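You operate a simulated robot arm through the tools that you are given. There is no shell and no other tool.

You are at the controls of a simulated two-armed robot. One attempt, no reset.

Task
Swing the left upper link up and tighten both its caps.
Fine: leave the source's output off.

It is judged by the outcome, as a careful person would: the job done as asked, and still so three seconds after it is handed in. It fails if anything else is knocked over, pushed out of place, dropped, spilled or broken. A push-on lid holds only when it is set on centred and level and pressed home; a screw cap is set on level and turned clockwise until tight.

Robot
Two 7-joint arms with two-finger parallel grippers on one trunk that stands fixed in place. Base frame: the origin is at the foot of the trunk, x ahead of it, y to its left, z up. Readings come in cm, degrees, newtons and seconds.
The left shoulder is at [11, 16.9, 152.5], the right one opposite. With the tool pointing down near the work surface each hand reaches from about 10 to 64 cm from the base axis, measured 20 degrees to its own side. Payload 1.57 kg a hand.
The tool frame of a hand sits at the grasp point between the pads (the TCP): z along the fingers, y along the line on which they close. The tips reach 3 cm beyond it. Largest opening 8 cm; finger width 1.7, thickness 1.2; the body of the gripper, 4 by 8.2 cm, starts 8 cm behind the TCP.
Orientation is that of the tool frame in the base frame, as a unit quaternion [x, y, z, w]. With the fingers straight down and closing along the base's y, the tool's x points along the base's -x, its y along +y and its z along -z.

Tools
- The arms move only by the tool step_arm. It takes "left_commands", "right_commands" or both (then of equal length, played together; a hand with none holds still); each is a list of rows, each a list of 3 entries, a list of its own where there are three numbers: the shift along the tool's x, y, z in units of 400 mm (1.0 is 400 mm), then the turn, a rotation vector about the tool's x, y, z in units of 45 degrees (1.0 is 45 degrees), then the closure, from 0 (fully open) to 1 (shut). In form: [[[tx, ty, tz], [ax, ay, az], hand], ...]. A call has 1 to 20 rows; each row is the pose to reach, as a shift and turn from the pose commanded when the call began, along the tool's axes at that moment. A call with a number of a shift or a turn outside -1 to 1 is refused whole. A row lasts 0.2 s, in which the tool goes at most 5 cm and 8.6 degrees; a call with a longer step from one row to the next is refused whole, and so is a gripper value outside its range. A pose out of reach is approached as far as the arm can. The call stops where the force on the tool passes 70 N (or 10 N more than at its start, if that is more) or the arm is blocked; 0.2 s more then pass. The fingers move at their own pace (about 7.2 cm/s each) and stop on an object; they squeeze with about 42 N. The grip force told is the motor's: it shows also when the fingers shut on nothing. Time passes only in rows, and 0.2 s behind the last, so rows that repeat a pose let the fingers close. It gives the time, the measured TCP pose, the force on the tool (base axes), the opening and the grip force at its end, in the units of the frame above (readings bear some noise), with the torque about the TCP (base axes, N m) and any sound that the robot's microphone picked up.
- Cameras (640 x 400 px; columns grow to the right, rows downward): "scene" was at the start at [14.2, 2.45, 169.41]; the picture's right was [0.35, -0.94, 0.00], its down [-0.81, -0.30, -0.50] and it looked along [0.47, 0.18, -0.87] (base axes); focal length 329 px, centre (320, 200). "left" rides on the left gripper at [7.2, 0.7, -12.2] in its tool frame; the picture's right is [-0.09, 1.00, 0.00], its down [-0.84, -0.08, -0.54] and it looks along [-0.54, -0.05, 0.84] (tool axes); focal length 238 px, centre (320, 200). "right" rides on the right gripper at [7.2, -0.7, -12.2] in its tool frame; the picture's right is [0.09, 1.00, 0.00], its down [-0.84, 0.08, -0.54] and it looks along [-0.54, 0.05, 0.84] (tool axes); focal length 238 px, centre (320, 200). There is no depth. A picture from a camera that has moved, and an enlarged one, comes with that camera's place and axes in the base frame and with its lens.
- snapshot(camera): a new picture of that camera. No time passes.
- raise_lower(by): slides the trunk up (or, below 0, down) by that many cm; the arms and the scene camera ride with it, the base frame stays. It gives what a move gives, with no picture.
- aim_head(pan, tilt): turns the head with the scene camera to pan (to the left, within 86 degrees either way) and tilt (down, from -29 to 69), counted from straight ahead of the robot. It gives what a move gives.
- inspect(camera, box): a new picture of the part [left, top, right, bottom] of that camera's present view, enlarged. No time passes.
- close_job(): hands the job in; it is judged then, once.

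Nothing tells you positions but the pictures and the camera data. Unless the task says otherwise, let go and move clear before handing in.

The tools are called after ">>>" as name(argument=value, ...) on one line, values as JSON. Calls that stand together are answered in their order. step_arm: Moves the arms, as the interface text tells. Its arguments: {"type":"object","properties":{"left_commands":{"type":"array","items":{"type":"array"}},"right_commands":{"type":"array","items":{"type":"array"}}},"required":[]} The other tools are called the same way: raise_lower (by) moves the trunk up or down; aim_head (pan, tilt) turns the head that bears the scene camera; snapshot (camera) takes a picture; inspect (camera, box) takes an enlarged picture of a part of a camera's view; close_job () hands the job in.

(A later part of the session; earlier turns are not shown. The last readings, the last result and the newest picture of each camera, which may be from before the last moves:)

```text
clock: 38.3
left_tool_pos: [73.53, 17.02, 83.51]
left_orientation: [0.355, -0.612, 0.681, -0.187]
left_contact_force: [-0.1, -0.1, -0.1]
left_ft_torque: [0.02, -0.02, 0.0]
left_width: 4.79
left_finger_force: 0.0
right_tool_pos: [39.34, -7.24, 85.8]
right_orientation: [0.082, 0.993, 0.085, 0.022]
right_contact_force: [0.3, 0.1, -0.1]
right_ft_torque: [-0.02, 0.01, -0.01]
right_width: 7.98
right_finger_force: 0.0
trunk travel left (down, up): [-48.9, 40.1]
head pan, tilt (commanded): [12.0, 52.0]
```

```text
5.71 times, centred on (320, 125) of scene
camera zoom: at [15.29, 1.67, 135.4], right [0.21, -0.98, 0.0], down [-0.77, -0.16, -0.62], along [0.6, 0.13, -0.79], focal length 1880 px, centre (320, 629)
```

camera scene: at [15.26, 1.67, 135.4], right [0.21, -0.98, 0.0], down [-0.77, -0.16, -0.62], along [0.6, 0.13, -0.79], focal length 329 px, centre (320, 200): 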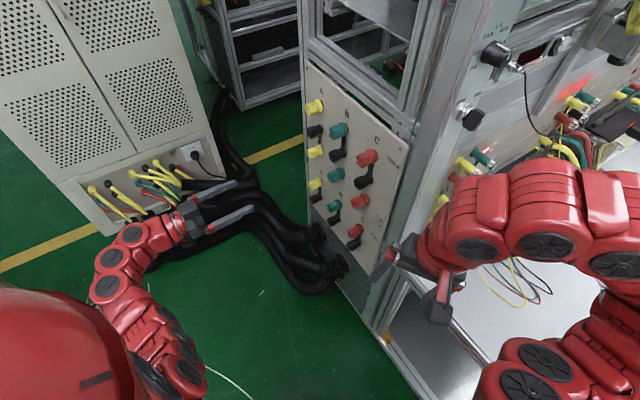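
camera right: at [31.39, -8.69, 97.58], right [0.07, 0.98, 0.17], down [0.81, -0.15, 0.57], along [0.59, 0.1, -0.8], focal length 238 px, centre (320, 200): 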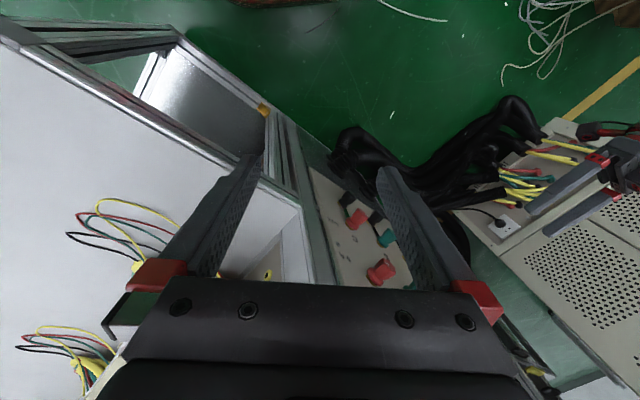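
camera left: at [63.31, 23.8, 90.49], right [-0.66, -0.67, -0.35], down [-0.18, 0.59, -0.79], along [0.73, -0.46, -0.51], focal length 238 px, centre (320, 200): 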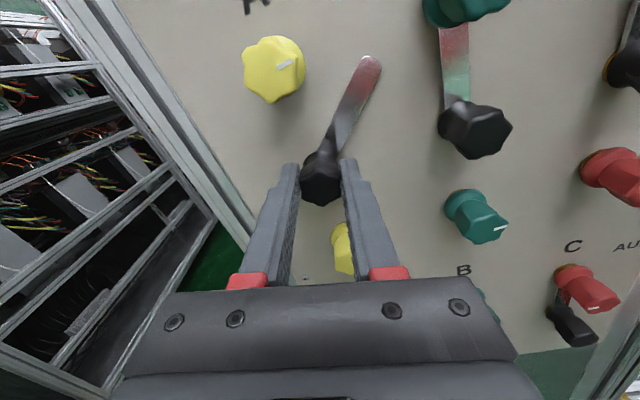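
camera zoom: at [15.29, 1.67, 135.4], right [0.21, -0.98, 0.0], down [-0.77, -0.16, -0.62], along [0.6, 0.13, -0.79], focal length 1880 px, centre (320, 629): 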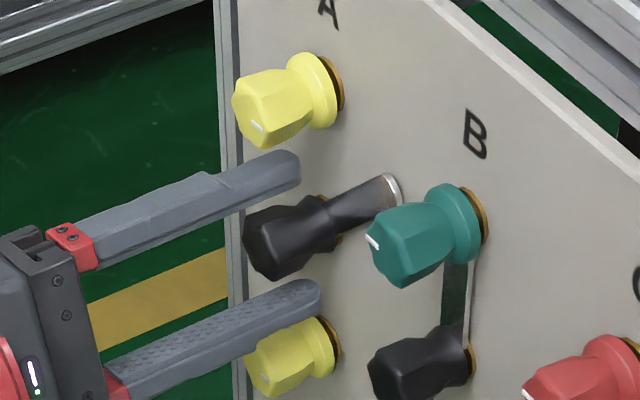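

>>> inspect(camera="scene", box=[303, 95, 327, 115])

>>> inspect(camera="scene", box=[303, 140, 327, 160])

>>> inspect(camera="scene", box=[308, 115, 332, 135])

```text
16.00 times, centred on (315, 105) of scene
camera zoom: at [15.29, 1.67, 135.4], right [0.21, -0.98, 0.0], down [-0.77, -0.16, -0.62], along [0.6, 0.13, -0.79], focal length 5263 px, centre (400, 1720)
```

zoom: 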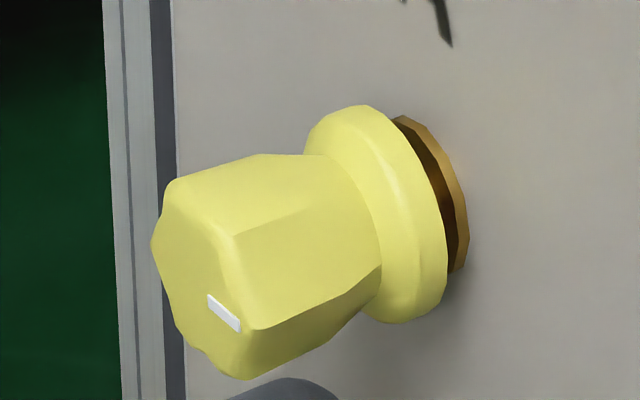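

```text
16.00 times, centred on (315, 150) of scene
camera zoom: at [15.29, 1.67, 135.4], right [0.21, -0.98, 0.0], down [-0.77, -0.16, -0.62], along [0.6, 0.13, -0.79], focal length 5263 px, centre (400, 1000)
```

zoom: 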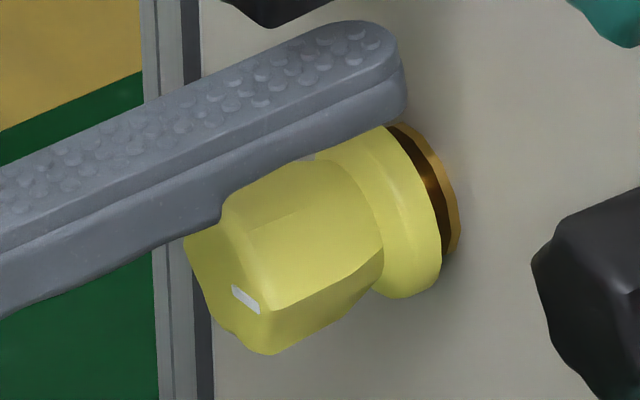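

```text
16.00 times, centred on (320, 125) of scene
camera zoom: at [15.29, 1.67, 135.4], right [0.21, -0.98, 0.0], down [-0.77, -0.16, -0.62], along [0.6, 0.13, -0.79], focal length 5263 px, centre (320, 1400)
```

zoom: 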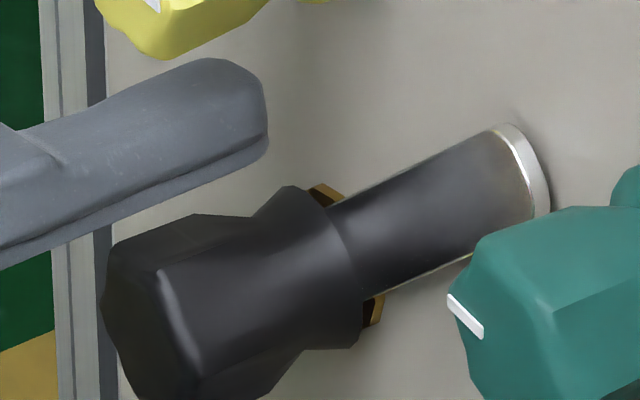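

The 100 A cap stands off at least as far as the loosened 5 A cap did, so the link should slide in. I'll grip the black cap and finish the last 45° slowly.

>>> step_arm(left_commands=[[[0, 0, 0], [0, 0, 0], 0.6], [[0, 0, 0], [0, 0, 0], 0.9], [[0, 0, 0], [0, 0, 0], 1], [[0, 0, 0], [0, 0, 0], 1], [[0, 0, 0], [0, 0, -0.1], 1], [[0, 0, 0], [0, 0, -0.2], 1], [[0, 0, 0], [0, 0, -0.3], 1], [[0, 0, 0], [0, 0, -0.4], 1]])

>>> snapshot(camera="left")

>>> inspect(camera="scene", box=[295, 90, 345, 160])

```text
clock: 40.1
left_tool_pos: [73.58, 17.07, 83.54]
left_orientation: [0.447, -0.548, 0.702, -0.078]
left_contact_force: [-3.2, -0.3, -9.7]
left_ft_torque: [0.1, 0.07, 0.17]
left_width: 2.59
left_finger_force: 37.5
right_tool_pos: [39.4, -6.92, 85.79]
right_orientation: [0.082, 0.993, 0.085, 0.022]
right_contact_force: [0.4, 0.3, -0.1]
right_ft_torque: [-0.04, -0.03, 0.0]
right_width: 8.01
right_finger_force: 0.0
trunk travel left (down, up): [-48.9, 40.1]
head pan, tilt (commanded): [12.0, 52.0]
```

```text
taken
camera left: at [60.42, 21.04, 86.96], right [-0.33, -0.33, -0.89], down [0.13, 0.91, -0.39], along [0.94, -0.25, -0.25], focal length 238 px, centre (320, 200)
```

left: 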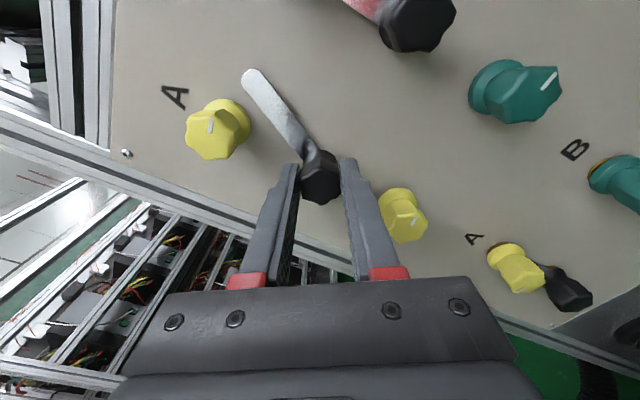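

```text
5.71 times, centred on (320, 125) of scene
camera zoom: at [15.36, 1.69, 135.38], right [0.21, -0.98, 0.0], down [-0.77, -0.16, -0.62], along [0.6, 0.13, -0.79], focal length 1880 px, centre (320, 629)
```

zoom: 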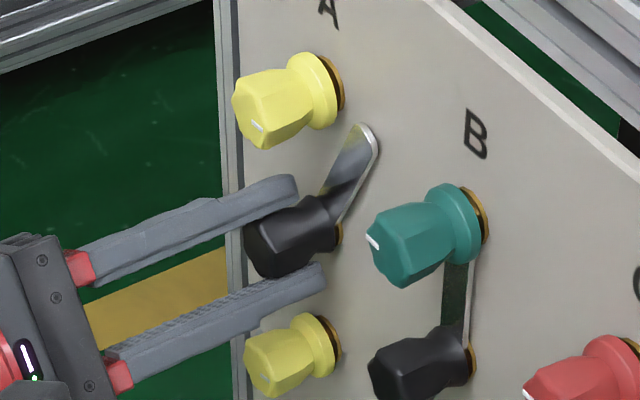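

>>> step_arm(left_commands=[[[0, 0, 0], [0, 0, -0.08], 1], [[0, 0, 0], [0, 0, -0.16], 1], [[0, 0, 0], [0, 0, -0.24], 1], [[0, 0, 0], [0, 0, -0.32], 1], [[0, 0, 0], [0, 0, -0.4], 1]])

>>> snapshot(camera="left")

>>> inspect(camera="scene", box=[300, 90, 335, 140])

```text
clock: 41.3
left_tool_pos: [73.56, 17.09, 83.74]
left_orientation: [0.527, -0.471, 0.707, 0.033]
left_contact_force: [3.6, 6.6, 1.3]
left_ft_torque: [0.44, 0.41, 0.64]
left_width: 2.62
left_finger_force: 37.7
right_tool_pos: [39.37, -7.0, 85.73]
right_orientation: [0.082, 0.993, 0.085, 0.022]
right_contact_force: [-0.3, 0.0, 0.0]
right_ft_torque: [-0.03, 0.0, 0.02]
right_width: 7.99
right_finger_force: 0.0
trunk travel left (down, up): [-48.9, 40.1]
head pan, tilt (commanded): [12.0, 52.0]
```

```text
taken
camera left: at [61.37, 22.0, 88.79], right [-0.5, -0.51, -0.7], down [0.02, 0.8, -0.6], along [0.87, -0.32, -0.39], focal length 238 px, centre (320, 200)
```

left: 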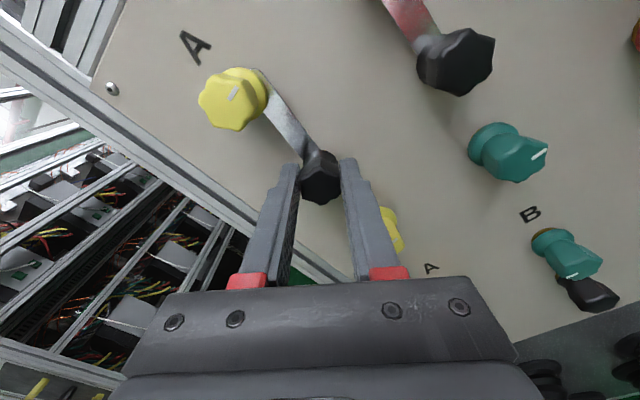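

```text
8.00 times, centred on (318, 115) of scene
camera zoom: at [15.33, 1.76, 135.4], right [0.21, -0.98, 0.0], down [-0.77, -0.16, -0.62], along [0.6, 0.13, -0.79], focal length 2632 px, centre (340, 880)
```

zoom: 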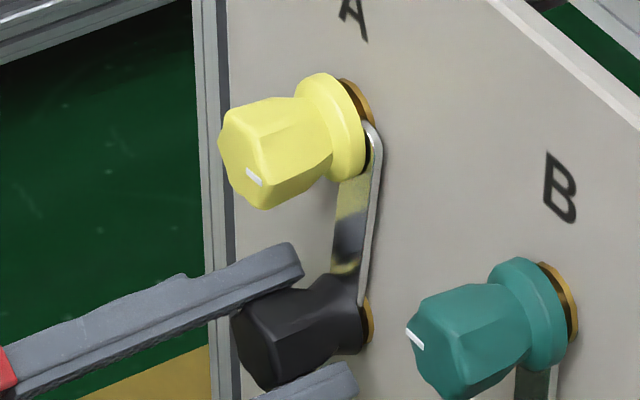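

>>> step_arm(left_commands=[[[0, 0, 0], [0, 0, -0.07], 1], [[0, 0, 0], [0, 0, -0.14], 1], [[0, 0, 0], [0, 0, -0.2], 1], [[0, 0, 0], [0, 0, -0.2], 1]])

>>> snapshot(camera="left")

>>> inspect(camera="scene", box=[300, 90, 335, 140])

>>> inspect(camera="left", box=[180, 40, 370, 210])

```text
clock: 42.3
left_tool_pos: [73.55, 17.04, 83.72]
left_orientation: [0.563, -0.428, 0.702, 0.088]
left_contact_force: [15.7, 10.0, 7.5]
left_ft_torque: [-0.04, -0.36, 0.03]
left_width: 2.6
left_finger_force: 37.2
right_tool_pos: [39.44, -7.05, 85.74]
right_orientation: [0.082, 0.993, 0.085, 0.023]
right_contact_force: [-1.3, -0.3, -0.4]
right_ft_torque: [0.03, 0.03, 0.0]
right_width: 7.99
right_finger_force: 0.1
trunk travel left (down, up): [-48.9, 40.1]
head pan, tilt (commanded): [12.0, 52.0]
```

```text
taken
camera left: at [61.99, 22.64, 89.52], right [-0.57, -0.58, -0.58], down [-0.05, 0.73, -0.69], along [0.82, -0.36, -0.44], focal length 238 px, centre (320, 200)
```

left: 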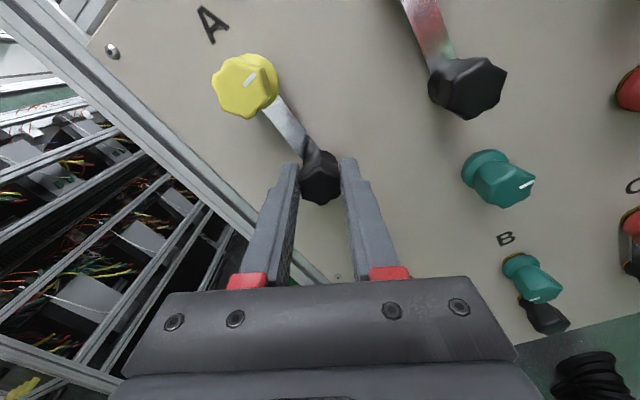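

```text
8.00 times, centred on (318, 115) of scene
camera zoom: at [15.41, 1.78, 135.39], right [0.21, -0.98, 0.0], down [-0.77, -0.16, -0.61], along [0.6, 0.13, -0.79], focal length 2632 px, centre (340, 880)
```

zoom: 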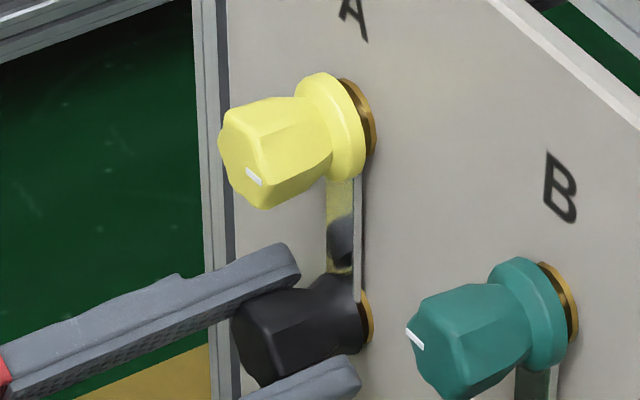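

```text
2.35 times, centred on (275, 125) of left
camera zoom: at [61.99, 22.64, 89.52], right [-0.57, -0.58, -0.58], down [-0.05, 0.73, -0.69], along [0.82, -0.36, -0.44], focal length 561 px, centre (426, 376)
```

zoom: 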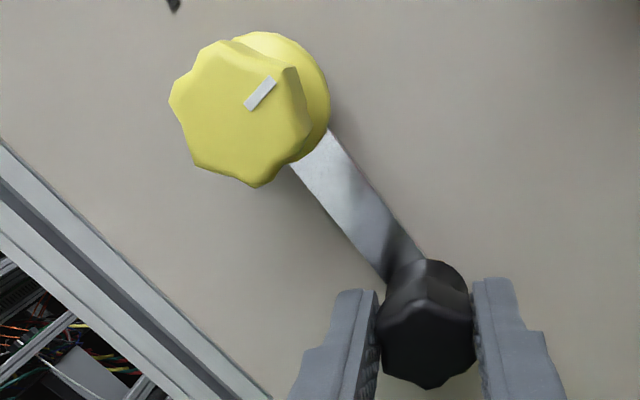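

The link now stands vertical under the 100 A cap. I'll release the black cap, back out, and move up to the 100 A cap, tightening it first so it holds the link.

>>> step_arm(left_commands=[[[0, 0, 0], [0, 0, 0], 0.8], [[0, 0, 0], [0, 0, 0], 0.4], [[0, 0, 0], [0, 0, 0], 0.4], [[0, 0, -0.08], [0, 0, 0], 0.4], [[0, 0, -0.16], [0, 0, 0], 0.4]])

>>> step_arm(left_commands=[[[0.05, -0.0285, 0], [0, 0, 0], 0.4], [[0.1, -0.057, 0], [0, 0, 0], 0.4], [[0.148, -0.0856, 0], [0, 0, 0], 0.4], [[0.148, -0.0856, 0], [0, 0, 0], 0.4]])

>>> snapshot(camera="left")

>>> inspect(camera="left", box=[270, 80, 370, 180])

>>> inspect(camera="scene", box=[300, 90, 335, 140])

```text
clock: 43.5
left_tool_pos: [69.04, 21.28, 83.73]
left_orientation: [0.562, -0.429, 0.701, 0.089]
left_contact_force: [0.2, -0.1, -0.5]
left_ft_torque: [0.01, -0.01, 0.03]
left_width: 4.79
left_finger_force: 0.1
right_tool_pos: [39.45, -7.17, 85.87]
right_orientation: [0.082, 0.993, 0.086, 0.022]
right_contact_force: [-0.2, 0.6, -0.4]
right_ft_torque: [0.01, -0.01, 0.02]
right_width: 8.01
right_finger_force: 0.0
trunk travel left (down, up): [-48.9, 40.1]
head pan, tilt (commanded): [12.0, 52.0]
```

```text
clock: 44.5
left_tool_pos: [68.81, 21.55, 90.44]
left_orientation: [0.562, -0.429, 0.702, 0.087]
left_contact_force: [0.9, -1.1, -0.3]
left_ft_torque: [-0.01, -0.03, 0.01]
left_width: 4.81
left_finger_force: 0.1
right_tool_pos: [39.38, -7.01, 85.85]
right_orientation: [0.082, 0.993, 0.086, 0.022]
right_contact_force: [0.0, 0.5, 0.4]
right_ft_torque: [0.01, 0.0, 0.01]
right_width: 7.98
right_finger_force: 0.0
trunk travel left (down, up): [-48.9, 40.1]
head pan, tilt (commanded): [12.0, 52.0]
```

```text
taken
camera left: at [57.32, 27.04, 96.39], right [-0.57, -0.58, -0.58], down [-0.04, 0.73, -0.68], along [0.82, -0.37, -0.44], focal length 238 px, centre (320, 200)
```

left: 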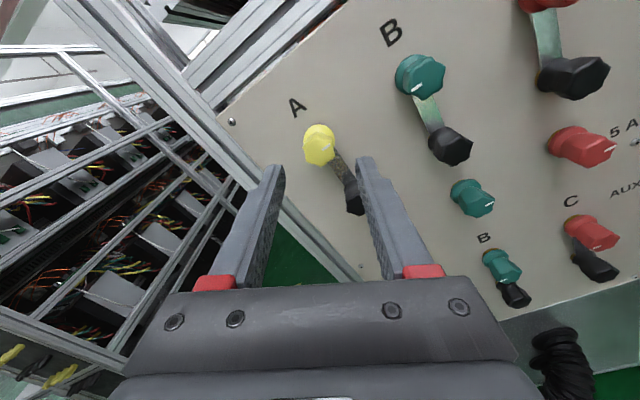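

```text
4.00 times, centred on (320, 130) of left
camera zoom: at [57.32, 27.04, 96.39], right [-0.57, -0.58, -0.58], down [-0.04, 0.73, -0.68], along [0.82, -0.37, -0.44], focal length 953 px, centre (320, 480)
```

zoom: 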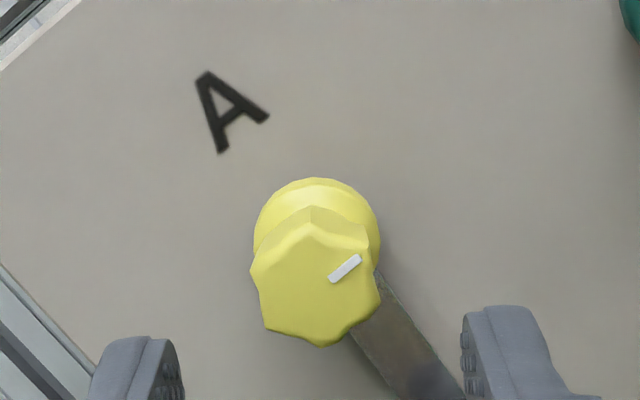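

```text
8.00 times, centred on (318, 115) of scene
camera zoom: at [15.3, 1.67, 135.39], right [0.21, -0.98, 0.0], down [-0.77, -0.16, -0.62], along [0.6, 0.13, -0.79], focal length 2632 px, centre (340, 880)
```

zoom: 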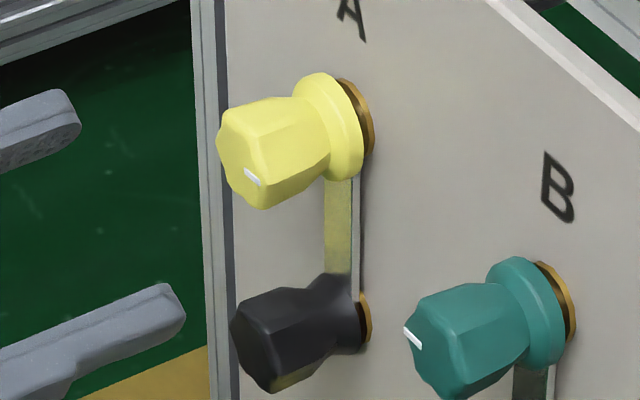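

>>> step_arm(left_commands=[[[-0.001, 0, 0.06], [0, 0, 0], 0.4], [[-0.001, 0, 0.12], [0, 0, 0], 0.4], [[-0.001, 0, 0.165], [0, 0, 0], 0.4], [[-0.001, 0, 0.165], [0, 0, 0], 0.4]])

>>> inspect(camera="left", box=[260, 120, 380, 240])

>>> inspect(camera="scene", box=[300, 90, 335, 140])

```text
clock: 45.5
left_tool_pos: [73.63, 16.74, 90.52]
left_orientation: [0.562, -0.429, 0.702, 0.088]
left_contact_force: [-0.6, 0.7, 0.6]
left_ft_torque: [0.02, -0.01, 0.0]
left_width: 4.78
left_finger_force: 0.0
right_tool_pos: [39.37, -7.05, 85.82]
right_orientation: [0.082, 0.993, 0.086, 0.022]
right_contact_force: [-0.5, 0.3, -0.1]
right_ft_torque: [-0.02, 0.0, -0.04]
right_width: 7.98
right_finger_force: 0.0
trunk travel left (down, up): [-48.9, 40.1]
head pan, tilt (commanded): [12.0, 52.0]
```

```text
3.33 times, centred on (320, 180) of left
camera zoom: at [62.1, 22.3, 96.46], right [-0.57, -0.58, -0.58], down [-0.05, 0.73, -0.68], along [0.82, -0.36, -0.44], focal length 794 px, centre (320, 267)
```

zoom: 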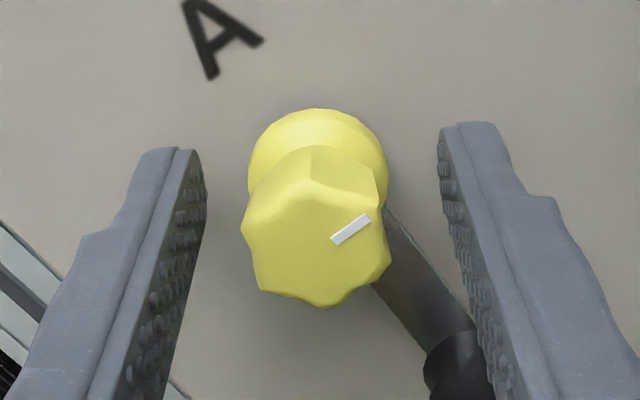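

```text
8.00 times, centred on (318, 115) of scene
camera zoom: at [15.28, 1.68, 135.4], right [0.21, -0.98, 0.0], down [-0.77, -0.16, -0.62], along [0.6, 0.13, -0.79], focal length 2632 px, centre (340, 880)
```

zoom: 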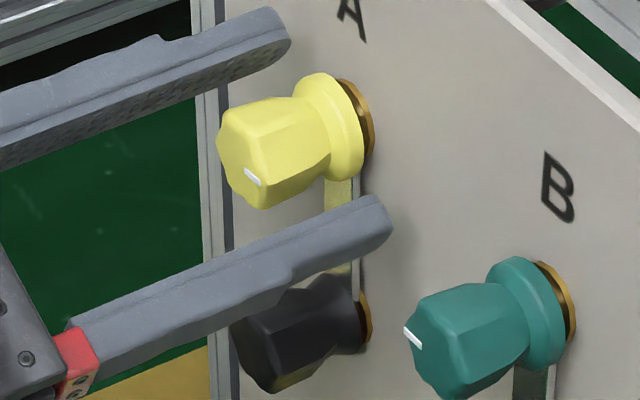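

>>> step_arm(left_commands=[[[-0.006, -0.002, 0], [0, 0, 0], 0.4], [[-0.006, -0.002, 0], [0, 0, 0], 0.7], [[-0.006, -0.002, 0], [0, 0, 0], 1], [[-0.006, -0.002, 0], [0, 0, 0], 1], [[-0.006, -0.002, 0], [0, 0, 0], 1]])

>>> inspect(camera="left", box=[260, 120, 380, 240])

```text
clock: 46.7
left_tool_pos: [73.83, 17.03, 90.36]
left_orientation: [0.562, -0.429, 0.702, 0.088]
left_contact_force: [2.9, 0.6, 1.2]
left_ft_torque: [0.01, 0.05, 0.16]
left_width: 2.92
left_finger_force: 38.8
right_tool_pos: [39.4, -7.07, 85.74]
right_orientation: [0.083, 0.993, 0.085, 0.022]
right_contact_force: [-0.6, -0.1, -0.9]
right_ft_torque: [0.0, -0.01, -0.01]
right_width: 7.97
right_finger_force: 0.1
trunk travel left (down, up): [-48.9, 40.1]
head pan, tilt (commanded): [12.0, 52.0]
```

```text
3.33 times, centred on (320, 180) of left
camera zoom: at [62.25, 22.45, 96.22], right [-0.57, -0.58, -0.58], down [-0.04, 0.73, -0.68], along [0.82, -0.36, -0.44], focal length 794 px, centre (320, 267)
```

zoom: 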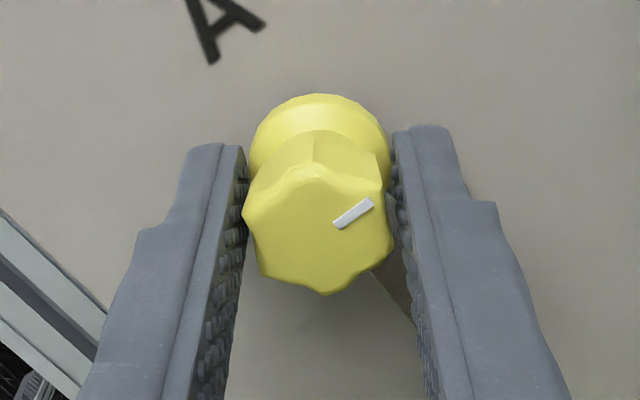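

Centred grip on the 100 A cap with almost no side load. Now I turn it clockwise.

>>> step_arm(left_commands=[[[0, 0, 0], [0, 0, 0.16], 1], [[0, 0, 0], [0, 0, 0.33], 1], [[0, 0, 0], [0, 0, 0.5], 1], [[0, 0, 0], [0, 0, 0.66], 1], [[0, 0, 0], [0, 0, 0.83], 1], [[0, 0, 0], [0, 0, 1.0], 1]])

>>> inspect(camera="left", box=[200, 80, 440, 240])

>>> inspect(camera="scene", box=[300, 90, 335, 140])

```text
clock: 48.1
left_tool_pos: [73.72, 16.93, 90.4]
left_orientation: [0.354, -0.612, 0.682, -0.186]
left_contact_force: [8.5, -6.4, 8.2]
left_ft_torque: [-0.1, -0.13, 0.2]
left_width: 2.91
left_finger_force: 39.0
right_tool_pos: [39.29, -7.26, 85.77]
right_orientation: [0.082, 0.993, 0.086, 0.022]
right_contact_force: [-0.1, -0.4, 0.3]
right_ft_torque: [-0.02, 0.01, -0.01]
right_width: 7.98
right_finger_force: 0.1
trunk travel left (down, up): [-48.9, 40.1]
head pan, tilt (commanded): [12.0, 52.0]
```

```text
2.50 times, centred on (320, 160) of left
camera zoom: at [60.18, 20.38, 91.5], right [-0.11, -0.12, -0.99], down [0.2, 0.97, -0.14], along [0.97, -0.21, -0.09], focal length 596 px, centre (320, 300)
```

zoom: 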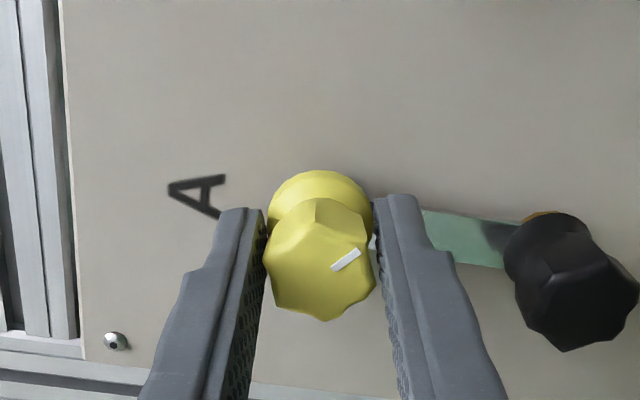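

```text
8.00 times, centred on (318, 115) of scene
camera zoom: at [15.3, 1.55, 135.4], right [0.21, -0.98, 0.0], down [-0.77, -0.16, -0.62], along [0.6, 0.13, -0.79], focal length 2632 px, centre (340, 880)
```

zoom: 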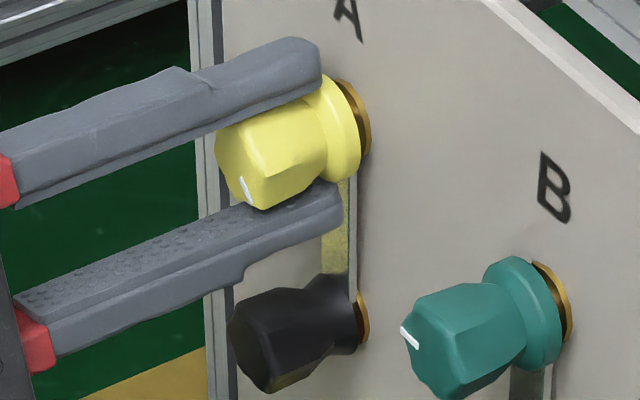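

>>> step_arm(left_commands=[[[0.0006, -0.0024, 0.003], [0, 0, 0.16], 1], [[0.0006, -0.0024, 0.003], [0, 0, 0.33], 1], [[0.0006, -0.0024, 0.003], [0, 0, 0.5], 1], [[0.0006, -0.0024, 0.003], [0, 0, 0.66], 1], [[0.0006, -0.0024, 0.003], [0, 0, 0.83], 1], [[0.0006, -0.0024, 0.003], [0, 0, 1.0], 1]])

>>> inspect(camera="left", box=[200, 80, 440, 240])

>>> inspect(camera="scene", box=[300, 90, 335, 140])

```text
clock: 49.5
left_tool_pos: [73.72, 17.06, 90.35]
left_orientation: [-0.094, 0.701, -0.558, 0.434]
left_contact_force: [-11.1, -2.8, -5.1]
left_ft_torque: [0.11, 0.08, 0.05]
left_width: 2.88
left_finger_force: 38.8
right_tool_pos: [39.33, -7.12, 85.82]
right_orientation: [0.082, 0.993, 0.087, 0.023]
right_contact_force: [0.3, 0.3, 0.6]
right_ft_torque: [0.0, 0.03, 0.0]
right_width: 8.02
right_finger_force: 0.0
trunk travel left (down, up): [-48.9, 40.1]
head pan, tilt (commanded): [12.0, 52.0]
```

```text
2.50 times, centred on (320, 160) of left
camera zoom: at [61.06, 21.28, 86.11], right [0.41, 0.42, -0.81], down [0.09, 0.87, 0.49], along [0.91, -0.28, 0.31], focal length 596 px, centre (320, 300)
```

zoom: 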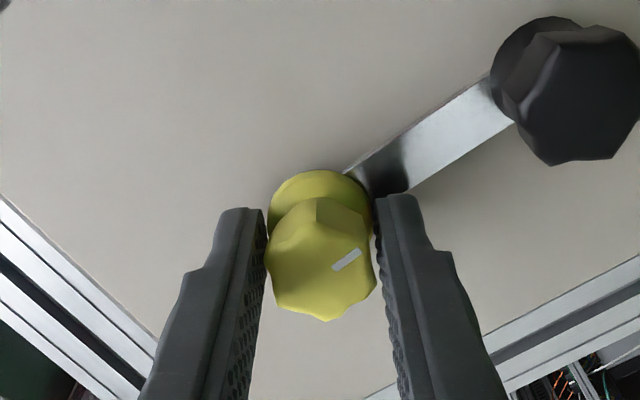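

```text
8.00 times, centred on (318, 115) of scene
camera zoom: at [15.2, 1.64, 135.4], right [0.21, -0.98, 0.0], down [-0.77, -0.16, -0.62], along [0.6, 0.13, -0.79], focal length 2632 px, centre (340, 880)
```

zoom: 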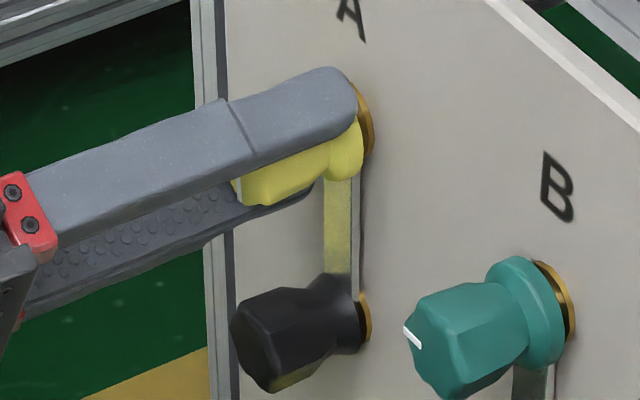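

>>> step_arm(left_commands=[[[0, 0, 0], [0, 0, 0.16], 1], [[0, 0, 0], [0, 0, 0.33], 1], [[0, 0, 0], [0, 0, 0.5], 1], [[0, 0, 0], [0, 0, 0.66], 1], [[0, 0, 0], [0, 0, 0.83], 1], [[0, 0, 0], [0, 0, 1.0], 1]])

>>> inspect(camera="left", box=[200, 80, 440, 240])

>>> inspect(camera="scene", box=[300, 90, 335, 140])

```text
clock: 50.9
left_tool_pos: [73.8, 17.0, 90.26]
left_orientation: [0.182, 0.684, -0.349, 0.614]
left_contact_force: [-25.8, -5.4, -24.5]
left_ft_torque: [0.25, 0.25, -0.71]
left_width: 2.92
left_finger_force: 38.7
right_tool_pos: [39.35, -7.11, 85.87]
right_orientation: [0.082, 0.993, 0.086, 0.022]
right_contact_force: [0.6, 0.3, 0.7]
right_ft_torque: [0.03, 0.02, -0.01]
right_width: 8.0
right_finger_force: 0.0
trunk travel left (down, up): [-48.9, 40.1]
head pan, tilt (commanded): [12.0, 52.0]
```

```text
2.50 times, centred on (320, 160) of left
camera zoom: at [64.37, 24.64, 83.19], right [0.69, 0.7, -0.16], down [-0.29, 0.48, 0.83], along [0.66, -0.53, 0.53], focal length 596 px, centre (320, 300)
```

zoom: 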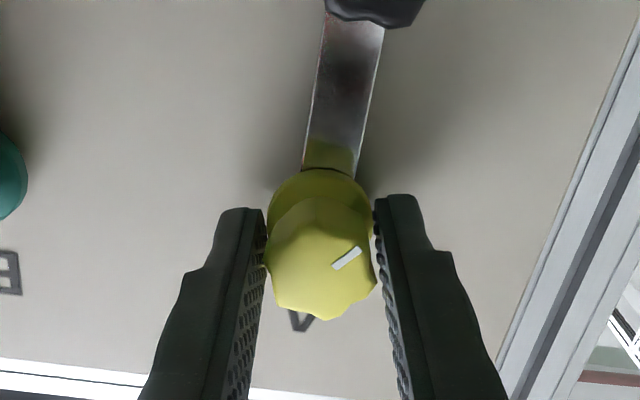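

```text
8.00 times, centred on (318, 115) of scene
camera zoom: at [15.24, 1.67, 135.38], right [0.21, -0.98, 0.0], down [-0.77, -0.16, -0.62], along [0.6, 0.13, -0.79], focal length 2632 px, centre (340, 880)
```

zoom: 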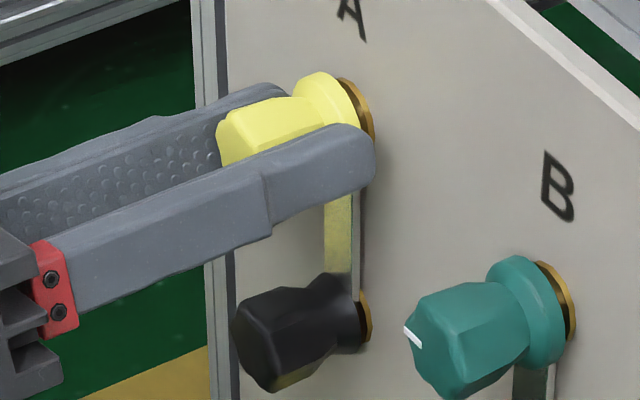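

>>> step_arm(left_commands=[[[0.0084, -0.0042, -0.004], [0, 0, 0], 1], [[0.0084, -0.0042, -0.004], [0, 0, 0.16], 1], [[0.0084, -0.0042, -0.004], [0, 0, 0.33], 1], [[0.0084, -0.0042, -0.004], [0, 0, 0.5], 1], [[0.0084, -0.0042, -0.004], [0, 0, 0.66], 1], [[0.0084, -0.0042, -0.004], [0, 0, 0.83], 1], [[0.0084, -0.0042, -0.004], [0, 0, 1.0], 1]])

>>> inspect(camera="left", box=[200, 80, 440, 240])

>>> inspect(camera="scene", box=[300, 90, 335, 140])

```text
clock: 52.5
left_tool_pos: [73.67, 16.98, 90.17]
left_orientation: [0.428, 0.562, -0.086, 0.703]
left_contact_force: [45.0, 8.6, 30.3]
left_ft_torque: [-0.54, -0.45, 0.92]
left_width: 2.9
left_finger_force: 38.8
right_tool_pos: [39.64, -7.22, 85.74]
right_orientation: [0.082, 0.993, 0.085, 0.022]
right_contact_force: [0.5, -0.9, -0.1]
right_ft_torque: [0.03, -0.01, 0.01]
right_width: 7.98
right_finger_force: 0.1
trunk travel left (down, up): [-48.9, 40.1]
head pan, tilt (commanded): [12.0, 52.0]
```

```text
2.50 times, centred on (320, 160) of left
camera zoom: at [68.0, 28.6, 84.28], right [0.57, 0.58, 0.58], down [-0.73, 0.03, 0.68], along [0.38, -0.81, 0.44], focal length 596 px, centre (320, 300)
```

zoom: 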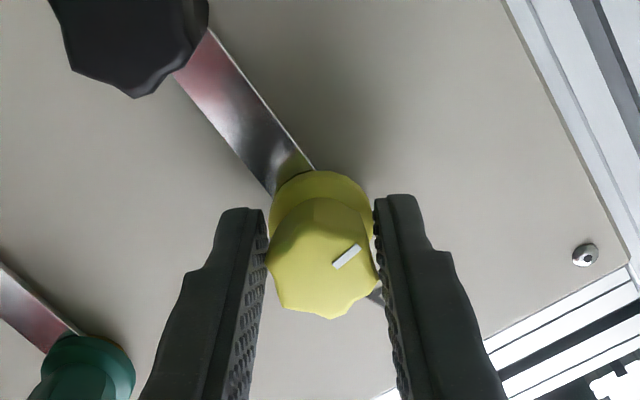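

```text
8.00 times, centred on (318, 115) of scene
camera zoom: at [15.55, 1.72, 135.39], right [0.21, -0.98, 0.0], down [-0.77, -0.16, -0.61], along [0.6, 0.13, -0.79], focal length 2632 px, centre (340, 880)
```

zoom: 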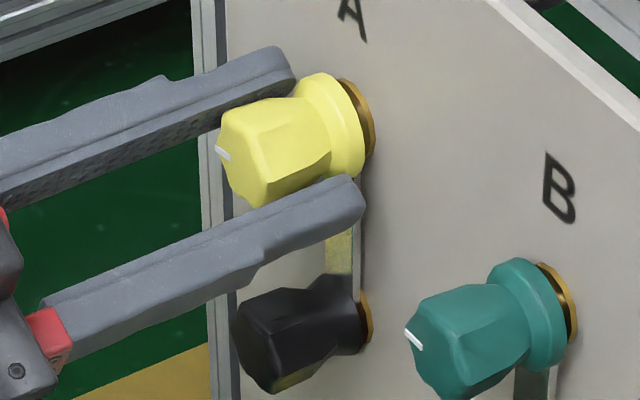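

The cap turned half a turn without slipping and is not tight yet. Side load has built up, so I'll relieve it and continue clockwise in small steps to see how far the wrist goes.

>>> step_arm(left_commands=[[[-0.0008, 0.0054, 0.003], [0, 0, 0], 1], [[-0.0008, 0.0054, 0.003], [0, 0, 0], 1], [[-0.0008, 0.0054, 0.003], [0, 0, 0.16], 1], [[-0.0008, 0.0054, 0.003], [0, 0, 0.33], 1]])

>>> inspect(camera="scene", box=[300, 90, 335, 140])

```text
clock: 53.5
left_tool_pos: [73.88, 17.23, 90.11]
left_orientation: [0.497, 0.503, 0.003, 0.707]
left_contact_force: [14.9, 22.3, 16.4]
left_ft_torque: [-0.4, 0.3, 1.23]
left_width: 2.88
left_finger_force: 39.1
right_tool_pos: [39.38, -7.01, 85.89]
right_orientation: [0.082, 0.993, 0.085, 0.023]
right_contact_force: [1.0, 0.3, 0.2]
right_ft_torque: [0.01, 0.0, 0.02]
right_width: 8.02
right_finger_force: 0.1
trunk travel left (down, up): [-48.9, 40.1]
head pan, tilt (commanded): [12.0, 52.0]
```

```text
8.00 times, centred on (318, 115) of scene
camera zoom: at [15.28, 1.98, 135.39], right [0.21, -0.98, 0.0], down [-0.77, -0.17, -0.62], along [0.6, 0.13, -0.79], focal length 2632 px, centre (340, 880)
```

zoom: 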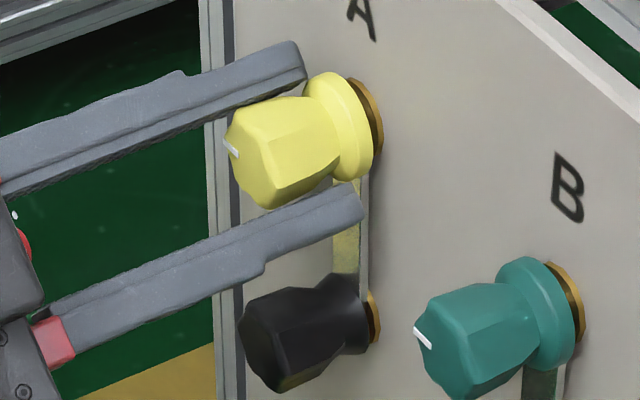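

>>> inspect(camera="left", box=[200, 80, 440, 240])

>>> step_arm(left_commands=[[[0.0008, 0.003, 0], [0, 0, 0], 1], [[0.0008, 0.003, 0], [0, 0, 0], 1]])

```text
2.50 times, centred on (320, 160) of left
camera zoom: at [69.04, 29.69, 85.53], right [0.45, 0.46, 0.77], down [-0.84, -0.08, 0.54], along [0.31, -0.89, 0.35], focal length 596 px, centre (320, 300)
```

zoom: 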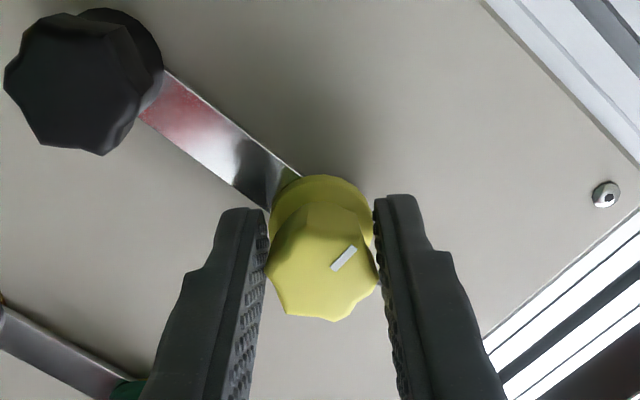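

```text
clock: 54.1
left_tool_pos: [73.83, 17.22, 90.07]
left_orientation: [0.499, 0.502, 0.002, 0.706]
left_contact_force: [1.9, 21.0, 4.7]
left_ft_torque: [0.11, 0.34, 0.69]
left_width: 2.87
left_finger_force: 38.6
right_tool_pos: [39.35, -6.96, 85.81]
right_orientation: [0.083, 0.993, 0.085, 0.022]
right_contact_force: [-0.1, 0.0, 0.5]
right_ft_torque: [-0.04, -0.03, 0.04]
right_width: 8.02
right_finger_force: 0.0
trunk travel left (down, up): [-48.9, 40.1]
head pan, tilt (commanded): [12.0, 52.0]
```

The cap has begun to resist: about 0.5 N·m, with the pads slipping slightly on the head. I'll re-grip square on the flats one face back and take it up firmly.

>>> step_arm(left_commands=[[[0, 0, 0], [0, 0, 0], 0.8], [[0, 0, 0], [0, 0, 0], 0.4], [[0, 0, 0], [0, 0, -0.147], 0.4], [[0, 0, 0], [0, 0, -0.293], 0.4], [[0, 0, 0], [0, 0, -0.44], 0.4], [[0, 0, 0], [0, 0, -0.587], 0.4], [[0, 0, 0], [0, 0, -0.733], 0.4]])

>>> step_arm(left_commands=[[[0, 0, 0], [0, 0, -0.147], 0.4], [[0, 0, 0], [0, 0, -0.293], 0.4], [[0, 0, 0], [0, 0, -0.44], 0.4], [[0, 0, 0], [0, 0, -0.587], 0.4], [[0, 0, 0], [0, 0, -0.733], 0.4], [[0, 0, 0], [0, 0, -0.733], 0.4]])

>>> inspect(camera="left", box=[260, 120, 380, 240])

>>> inspect(camera="scene", box=[303, 95, 327, 115])

```text
clock: 55.7
left_tool_pos: [73.88, 16.96, 90.4]
left_orientation: [0.336, 0.622, -0.199, 0.679]
left_contact_force: [-0.3, 0.2, 1.0]
left_ft_torque: [0.02, 0.0, 0.02]
left_width: 4.78
left_finger_force: 0.2
right_tool_pos: [39.47, -7.15, 85.77]
right_orientation: [0.082, 0.993, 0.086, 0.022]
right_contact_force: [0.0, -0.6, 0.4]
right_ft_torque: [0.0, 0.02, -0.01]
right_width: 8.0
right_finger_force: 0.1
trunk travel left (down, up): [-48.9, 40.1]
head pan, tilt (commanded): [12.0, 52.0]
```

```text
clock: 57.1
left_tool_pos: [73.87, 16.92, 90.28]
left_orientation: [0.144, 0.693, -0.382, 0.595]
left_contact_force: [-0.1, -0.2, -0.5]
left_ft_torque: [-0.04, 0.05, -0.03]
left_width: 4.79
left_finger_force: 0.0
right_tool_pos: [39.56, -7.05, 85.9]
right_orientation: [0.082, 0.993, 0.087, 0.022]
right_contact_force: [-0.1, -0.3, 1.0]
right_ft_torque: [0.0, 0.04, -0.01]
right_width: 8.0
right_finger_force: 0.0
trunk travel left (down, up): [-48.9, 40.1]
head pan, tilt (commanded): [12.0, 52.0]
```

```text
3.33 times, centred on (320, 180) of left
camera zoom: at [63.88, 24.12, 83.36], right [0.67, 0.69, -0.27], down [-0.23, 0.54, 0.81], along [0.7, -0.48, 0.52], focal length 794 px, centre (320, 267)
```

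zoom: 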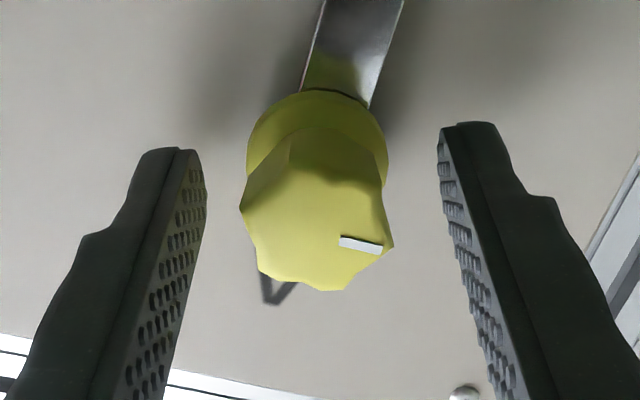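

```text
16.00 times, centred on (315, 105) of scene
camera zoom: at [15.29, 1.67, 135.4], right [0.21, -0.98, 0.0], down [-0.77, -0.16, -0.62], along [0.6, 0.13, -0.79], focal length 5263 px, centre (400, 1720)
```

zoom: 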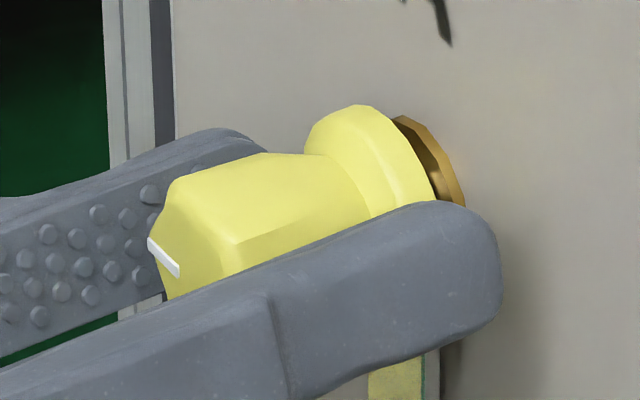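

>>> inspect(camera="left", box=[300, 145, 340, 170])

>>> inspect(camera="left", box=[290, 140, 350, 210])

```text
16.00 times, centred on (320, 158) of left
camera zoom: at [63.88, 24.12, 83.36], right [0.67, 0.69, -0.27], down [-0.23, 0.54, 0.81], along [0.7, -0.48, 0.52], focal length 3814 px, centre (320, 880)
```

zoom: 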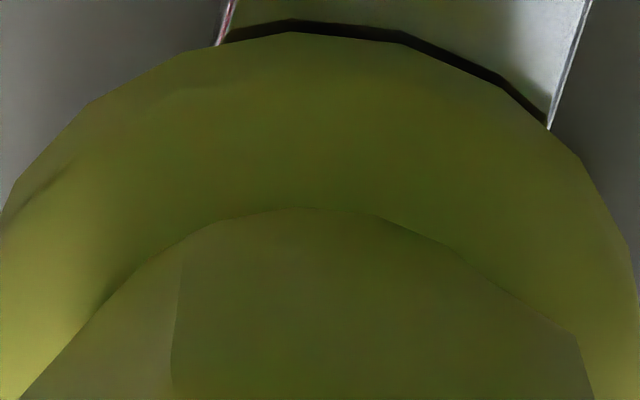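

```text
5.71 times, centred on (320, 175) of left
camera zoom: at [63.88, 24.12, 83.36], right [0.67, 0.69, -0.27], down [-0.23, 0.54, 0.81], along [0.7, -0.48, 0.52], focal length 1362 px, centre (320, 343)
```

zoom: 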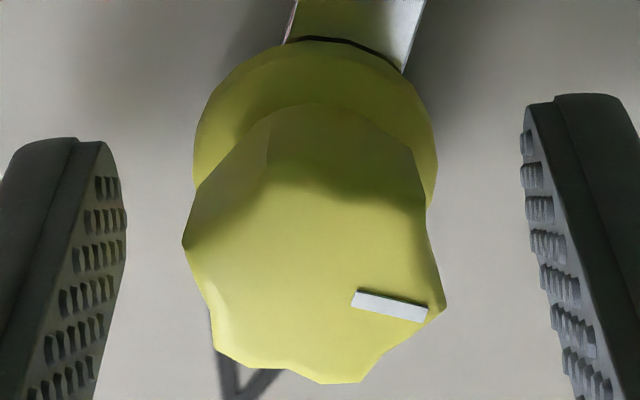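

>>> step_arm(left_commands=[[[0, -0.0015, 0], [0, 0, -0.1], 0.4], [[0, -0.0015, 0], [0, 0, -0.2], 0.5], [[0, -0.0015, 0], [0, 0, -0.2], 0.8], [[0, -0.0015, 0], [0, 0, -0.2], 1], [[0, -0.0015, 0], [0, 0, -0.2], 1], [[0, -0.0015, 0], [0, 0, -0.2], 1]])

>>> inspect(camera="left", box=[260, 120, 380, 240])

```text
clock: 58.5
left_tool_pos: [73.82, 16.87, 90.3]
left_orientation: [0.089, 0.702, -0.427, 0.563]
left_contact_force: [-2.9, -1.2, -0.9]
left_ft_torque: [0.0, -0.02, -0.16]
left_width: 2.9
left_finger_force: 38.4
right_tool_pos: [39.39, -7.08, 85.9]
right_orientation: [0.081, 0.993, 0.085, 0.023]
right_contact_force: [0.3, 1.3, -0.4]
right_ft_torque: [0.02, 0.03, 0.01]
right_width: 7.98
right_finger_force: 0.0
trunk travel left (down, up): [-48.9, 40.1]
head pan, tilt (commanded): [12.0, 52.0]
```

```text
3.33 times, centred on (320, 180) of left
camera zoom: at [63.05, 23.38, 83.76], right [0.64, 0.65, -0.42], down [-0.14, 0.63, 0.76], along [0.76, -0.43, 0.49], focal length 794 px, centre (320, 267)
```

zoom: 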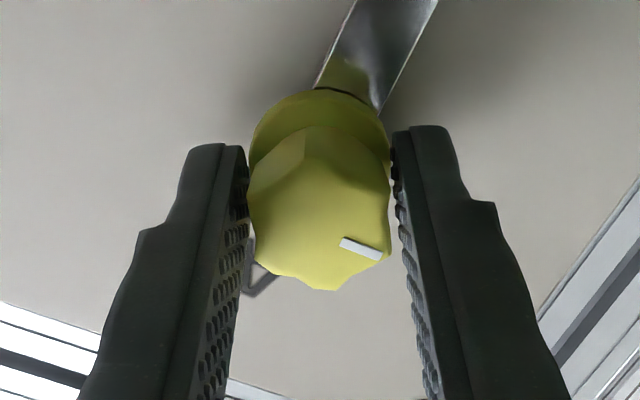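

>>> step_arm(left_commands=[[[0, 0, 0], [0, 0, 0.12], 1], [[0, 0, 0], [0, 0, 0.24], 1], [[0, 0, 0], [0, 0, 0.36], 1]])

>>> inspect(camera="left", box=[260, 120, 380, 240])

```text
clock: 59.3
left_tool_pos: [73.76, 16.96, 90.42]
left_orientation: [0.189, 0.681, -0.343, 0.619]
left_contact_force: [-4.5, 0.4, 2.2]
left_ft_torque: [-0.2, 0.24, -0.08]
left_width: 2.92
left_finger_force: 38.8
right_tool_pos: [39.26, -7.07, 85.88]
right_orientation: [0.083, 0.993, 0.086, 0.023]
right_contact_force: [-0.4, -0.6, 0.5]
right_ft_torque: [-0.01, -0.01, 0.01]
right_width: 8.01
right_finger_force: 0.2
trunk travel left (down, up): [-48.9, 40.1]
head pan, tilt (commanded): [12.0, 52.0]
```

```text
3.33 times, centred on (320, 180) of left
camera zoom: at [64.41, 24.81, 83.23], right [0.69, 0.71, -0.14], down [-0.3, 0.47, 0.83], along [0.65, -0.53, 0.54], focal length 794 px, centre (320, 267)
```

zoom: 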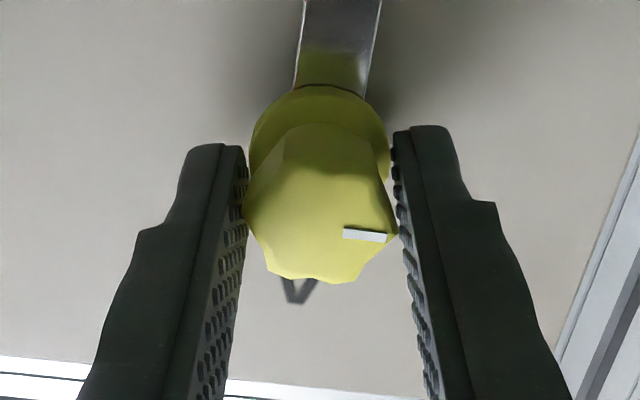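

The width of 2.9 cm shows the tips were clamping the round flange, which is why they slip. I'll release, draw back about 0.9 cm so the pads bear only on the hex flats, and re-grip.

>>> step_arm(left_commands=[[[0, 0, 0], [0, 0, 0], 0.7], [[0, 0, 0], [0, 0, 0], 0.4], [[0, 0, -0.022], [0, 0, -0.13], 0.4], [[0, 0, -0.022], [0, 0, -0.26], 0.4], [[0, 0, -0.022], [0, 0, -0.385], 0.4], [[0, 0, -0.022], [0, 0, -0.385], 0.4]])

>>> inspect(camera="left", box=[260, 120, 380, 240])

>>> inspect(camera="scene", box=[300, 90, 335, 140])

```text
clock: 60.7
left_tool_pos: [73.02, 17.68, 90.3]
left_orientation: [0.082, 0.702, -0.433, 0.559]
left_contact_force: [-0.4, -0.7, -0.2]
left_ft_torque: [0.02, -0.01, 0.03]
left_width: 4.81
left_finger_force: 0.1
right_tool_pos: [39.36, -7.23, 85.88]
right_orientation: [0.082, 0.993, 0.086, 0.022]
right_contact_force: [-0.2, -0.4, 0.3]
right_ft_torque: [0.01, 0.02, -0.03]
right_width: 8.0
right_finger_force: 0.2
trunk travel left (down, up): [-48.9, 40.1]
head pan, tilt (commanded): [12.0, 52.0]
```

```text
3.33 times, centred on (320, 180) of left
camera zoom: at [62.26, 23.96, 83.79], right [0.63, 0.64, -0.44], down [-0.13, 0.64, 0.76], along [0.77, -0.42, 0.49], focal length 794 px, centre (320, 267)
```

zoom: 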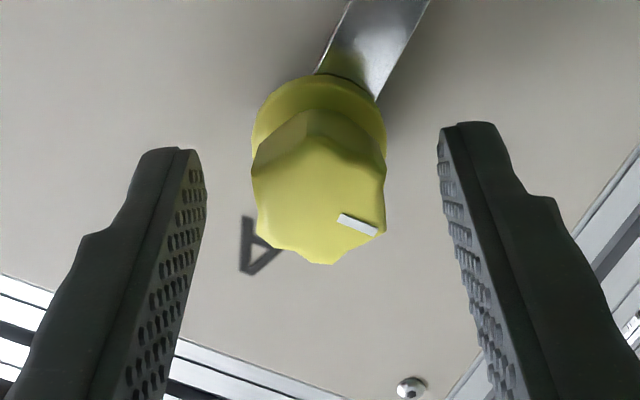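

```text
8.00 times, centred on (318, 115) of scene
camera zoom: at [15.29, 1.67, 135.4], right [0.21, -0.98, 0.0], down [-0.77, -0.16, -0.62], along [0.6, 0.13, -0.79], focal length 2632 px, centre (340, 880)
```

zoom: 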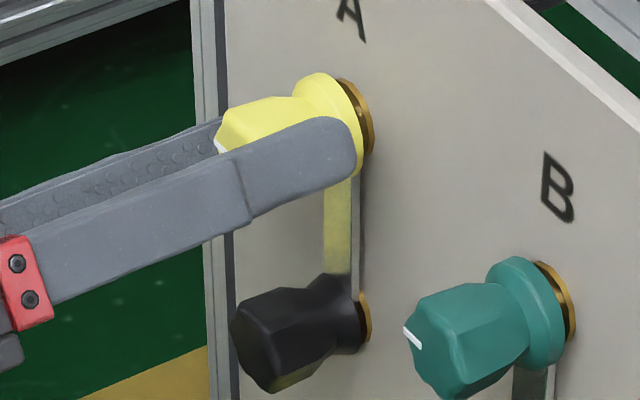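

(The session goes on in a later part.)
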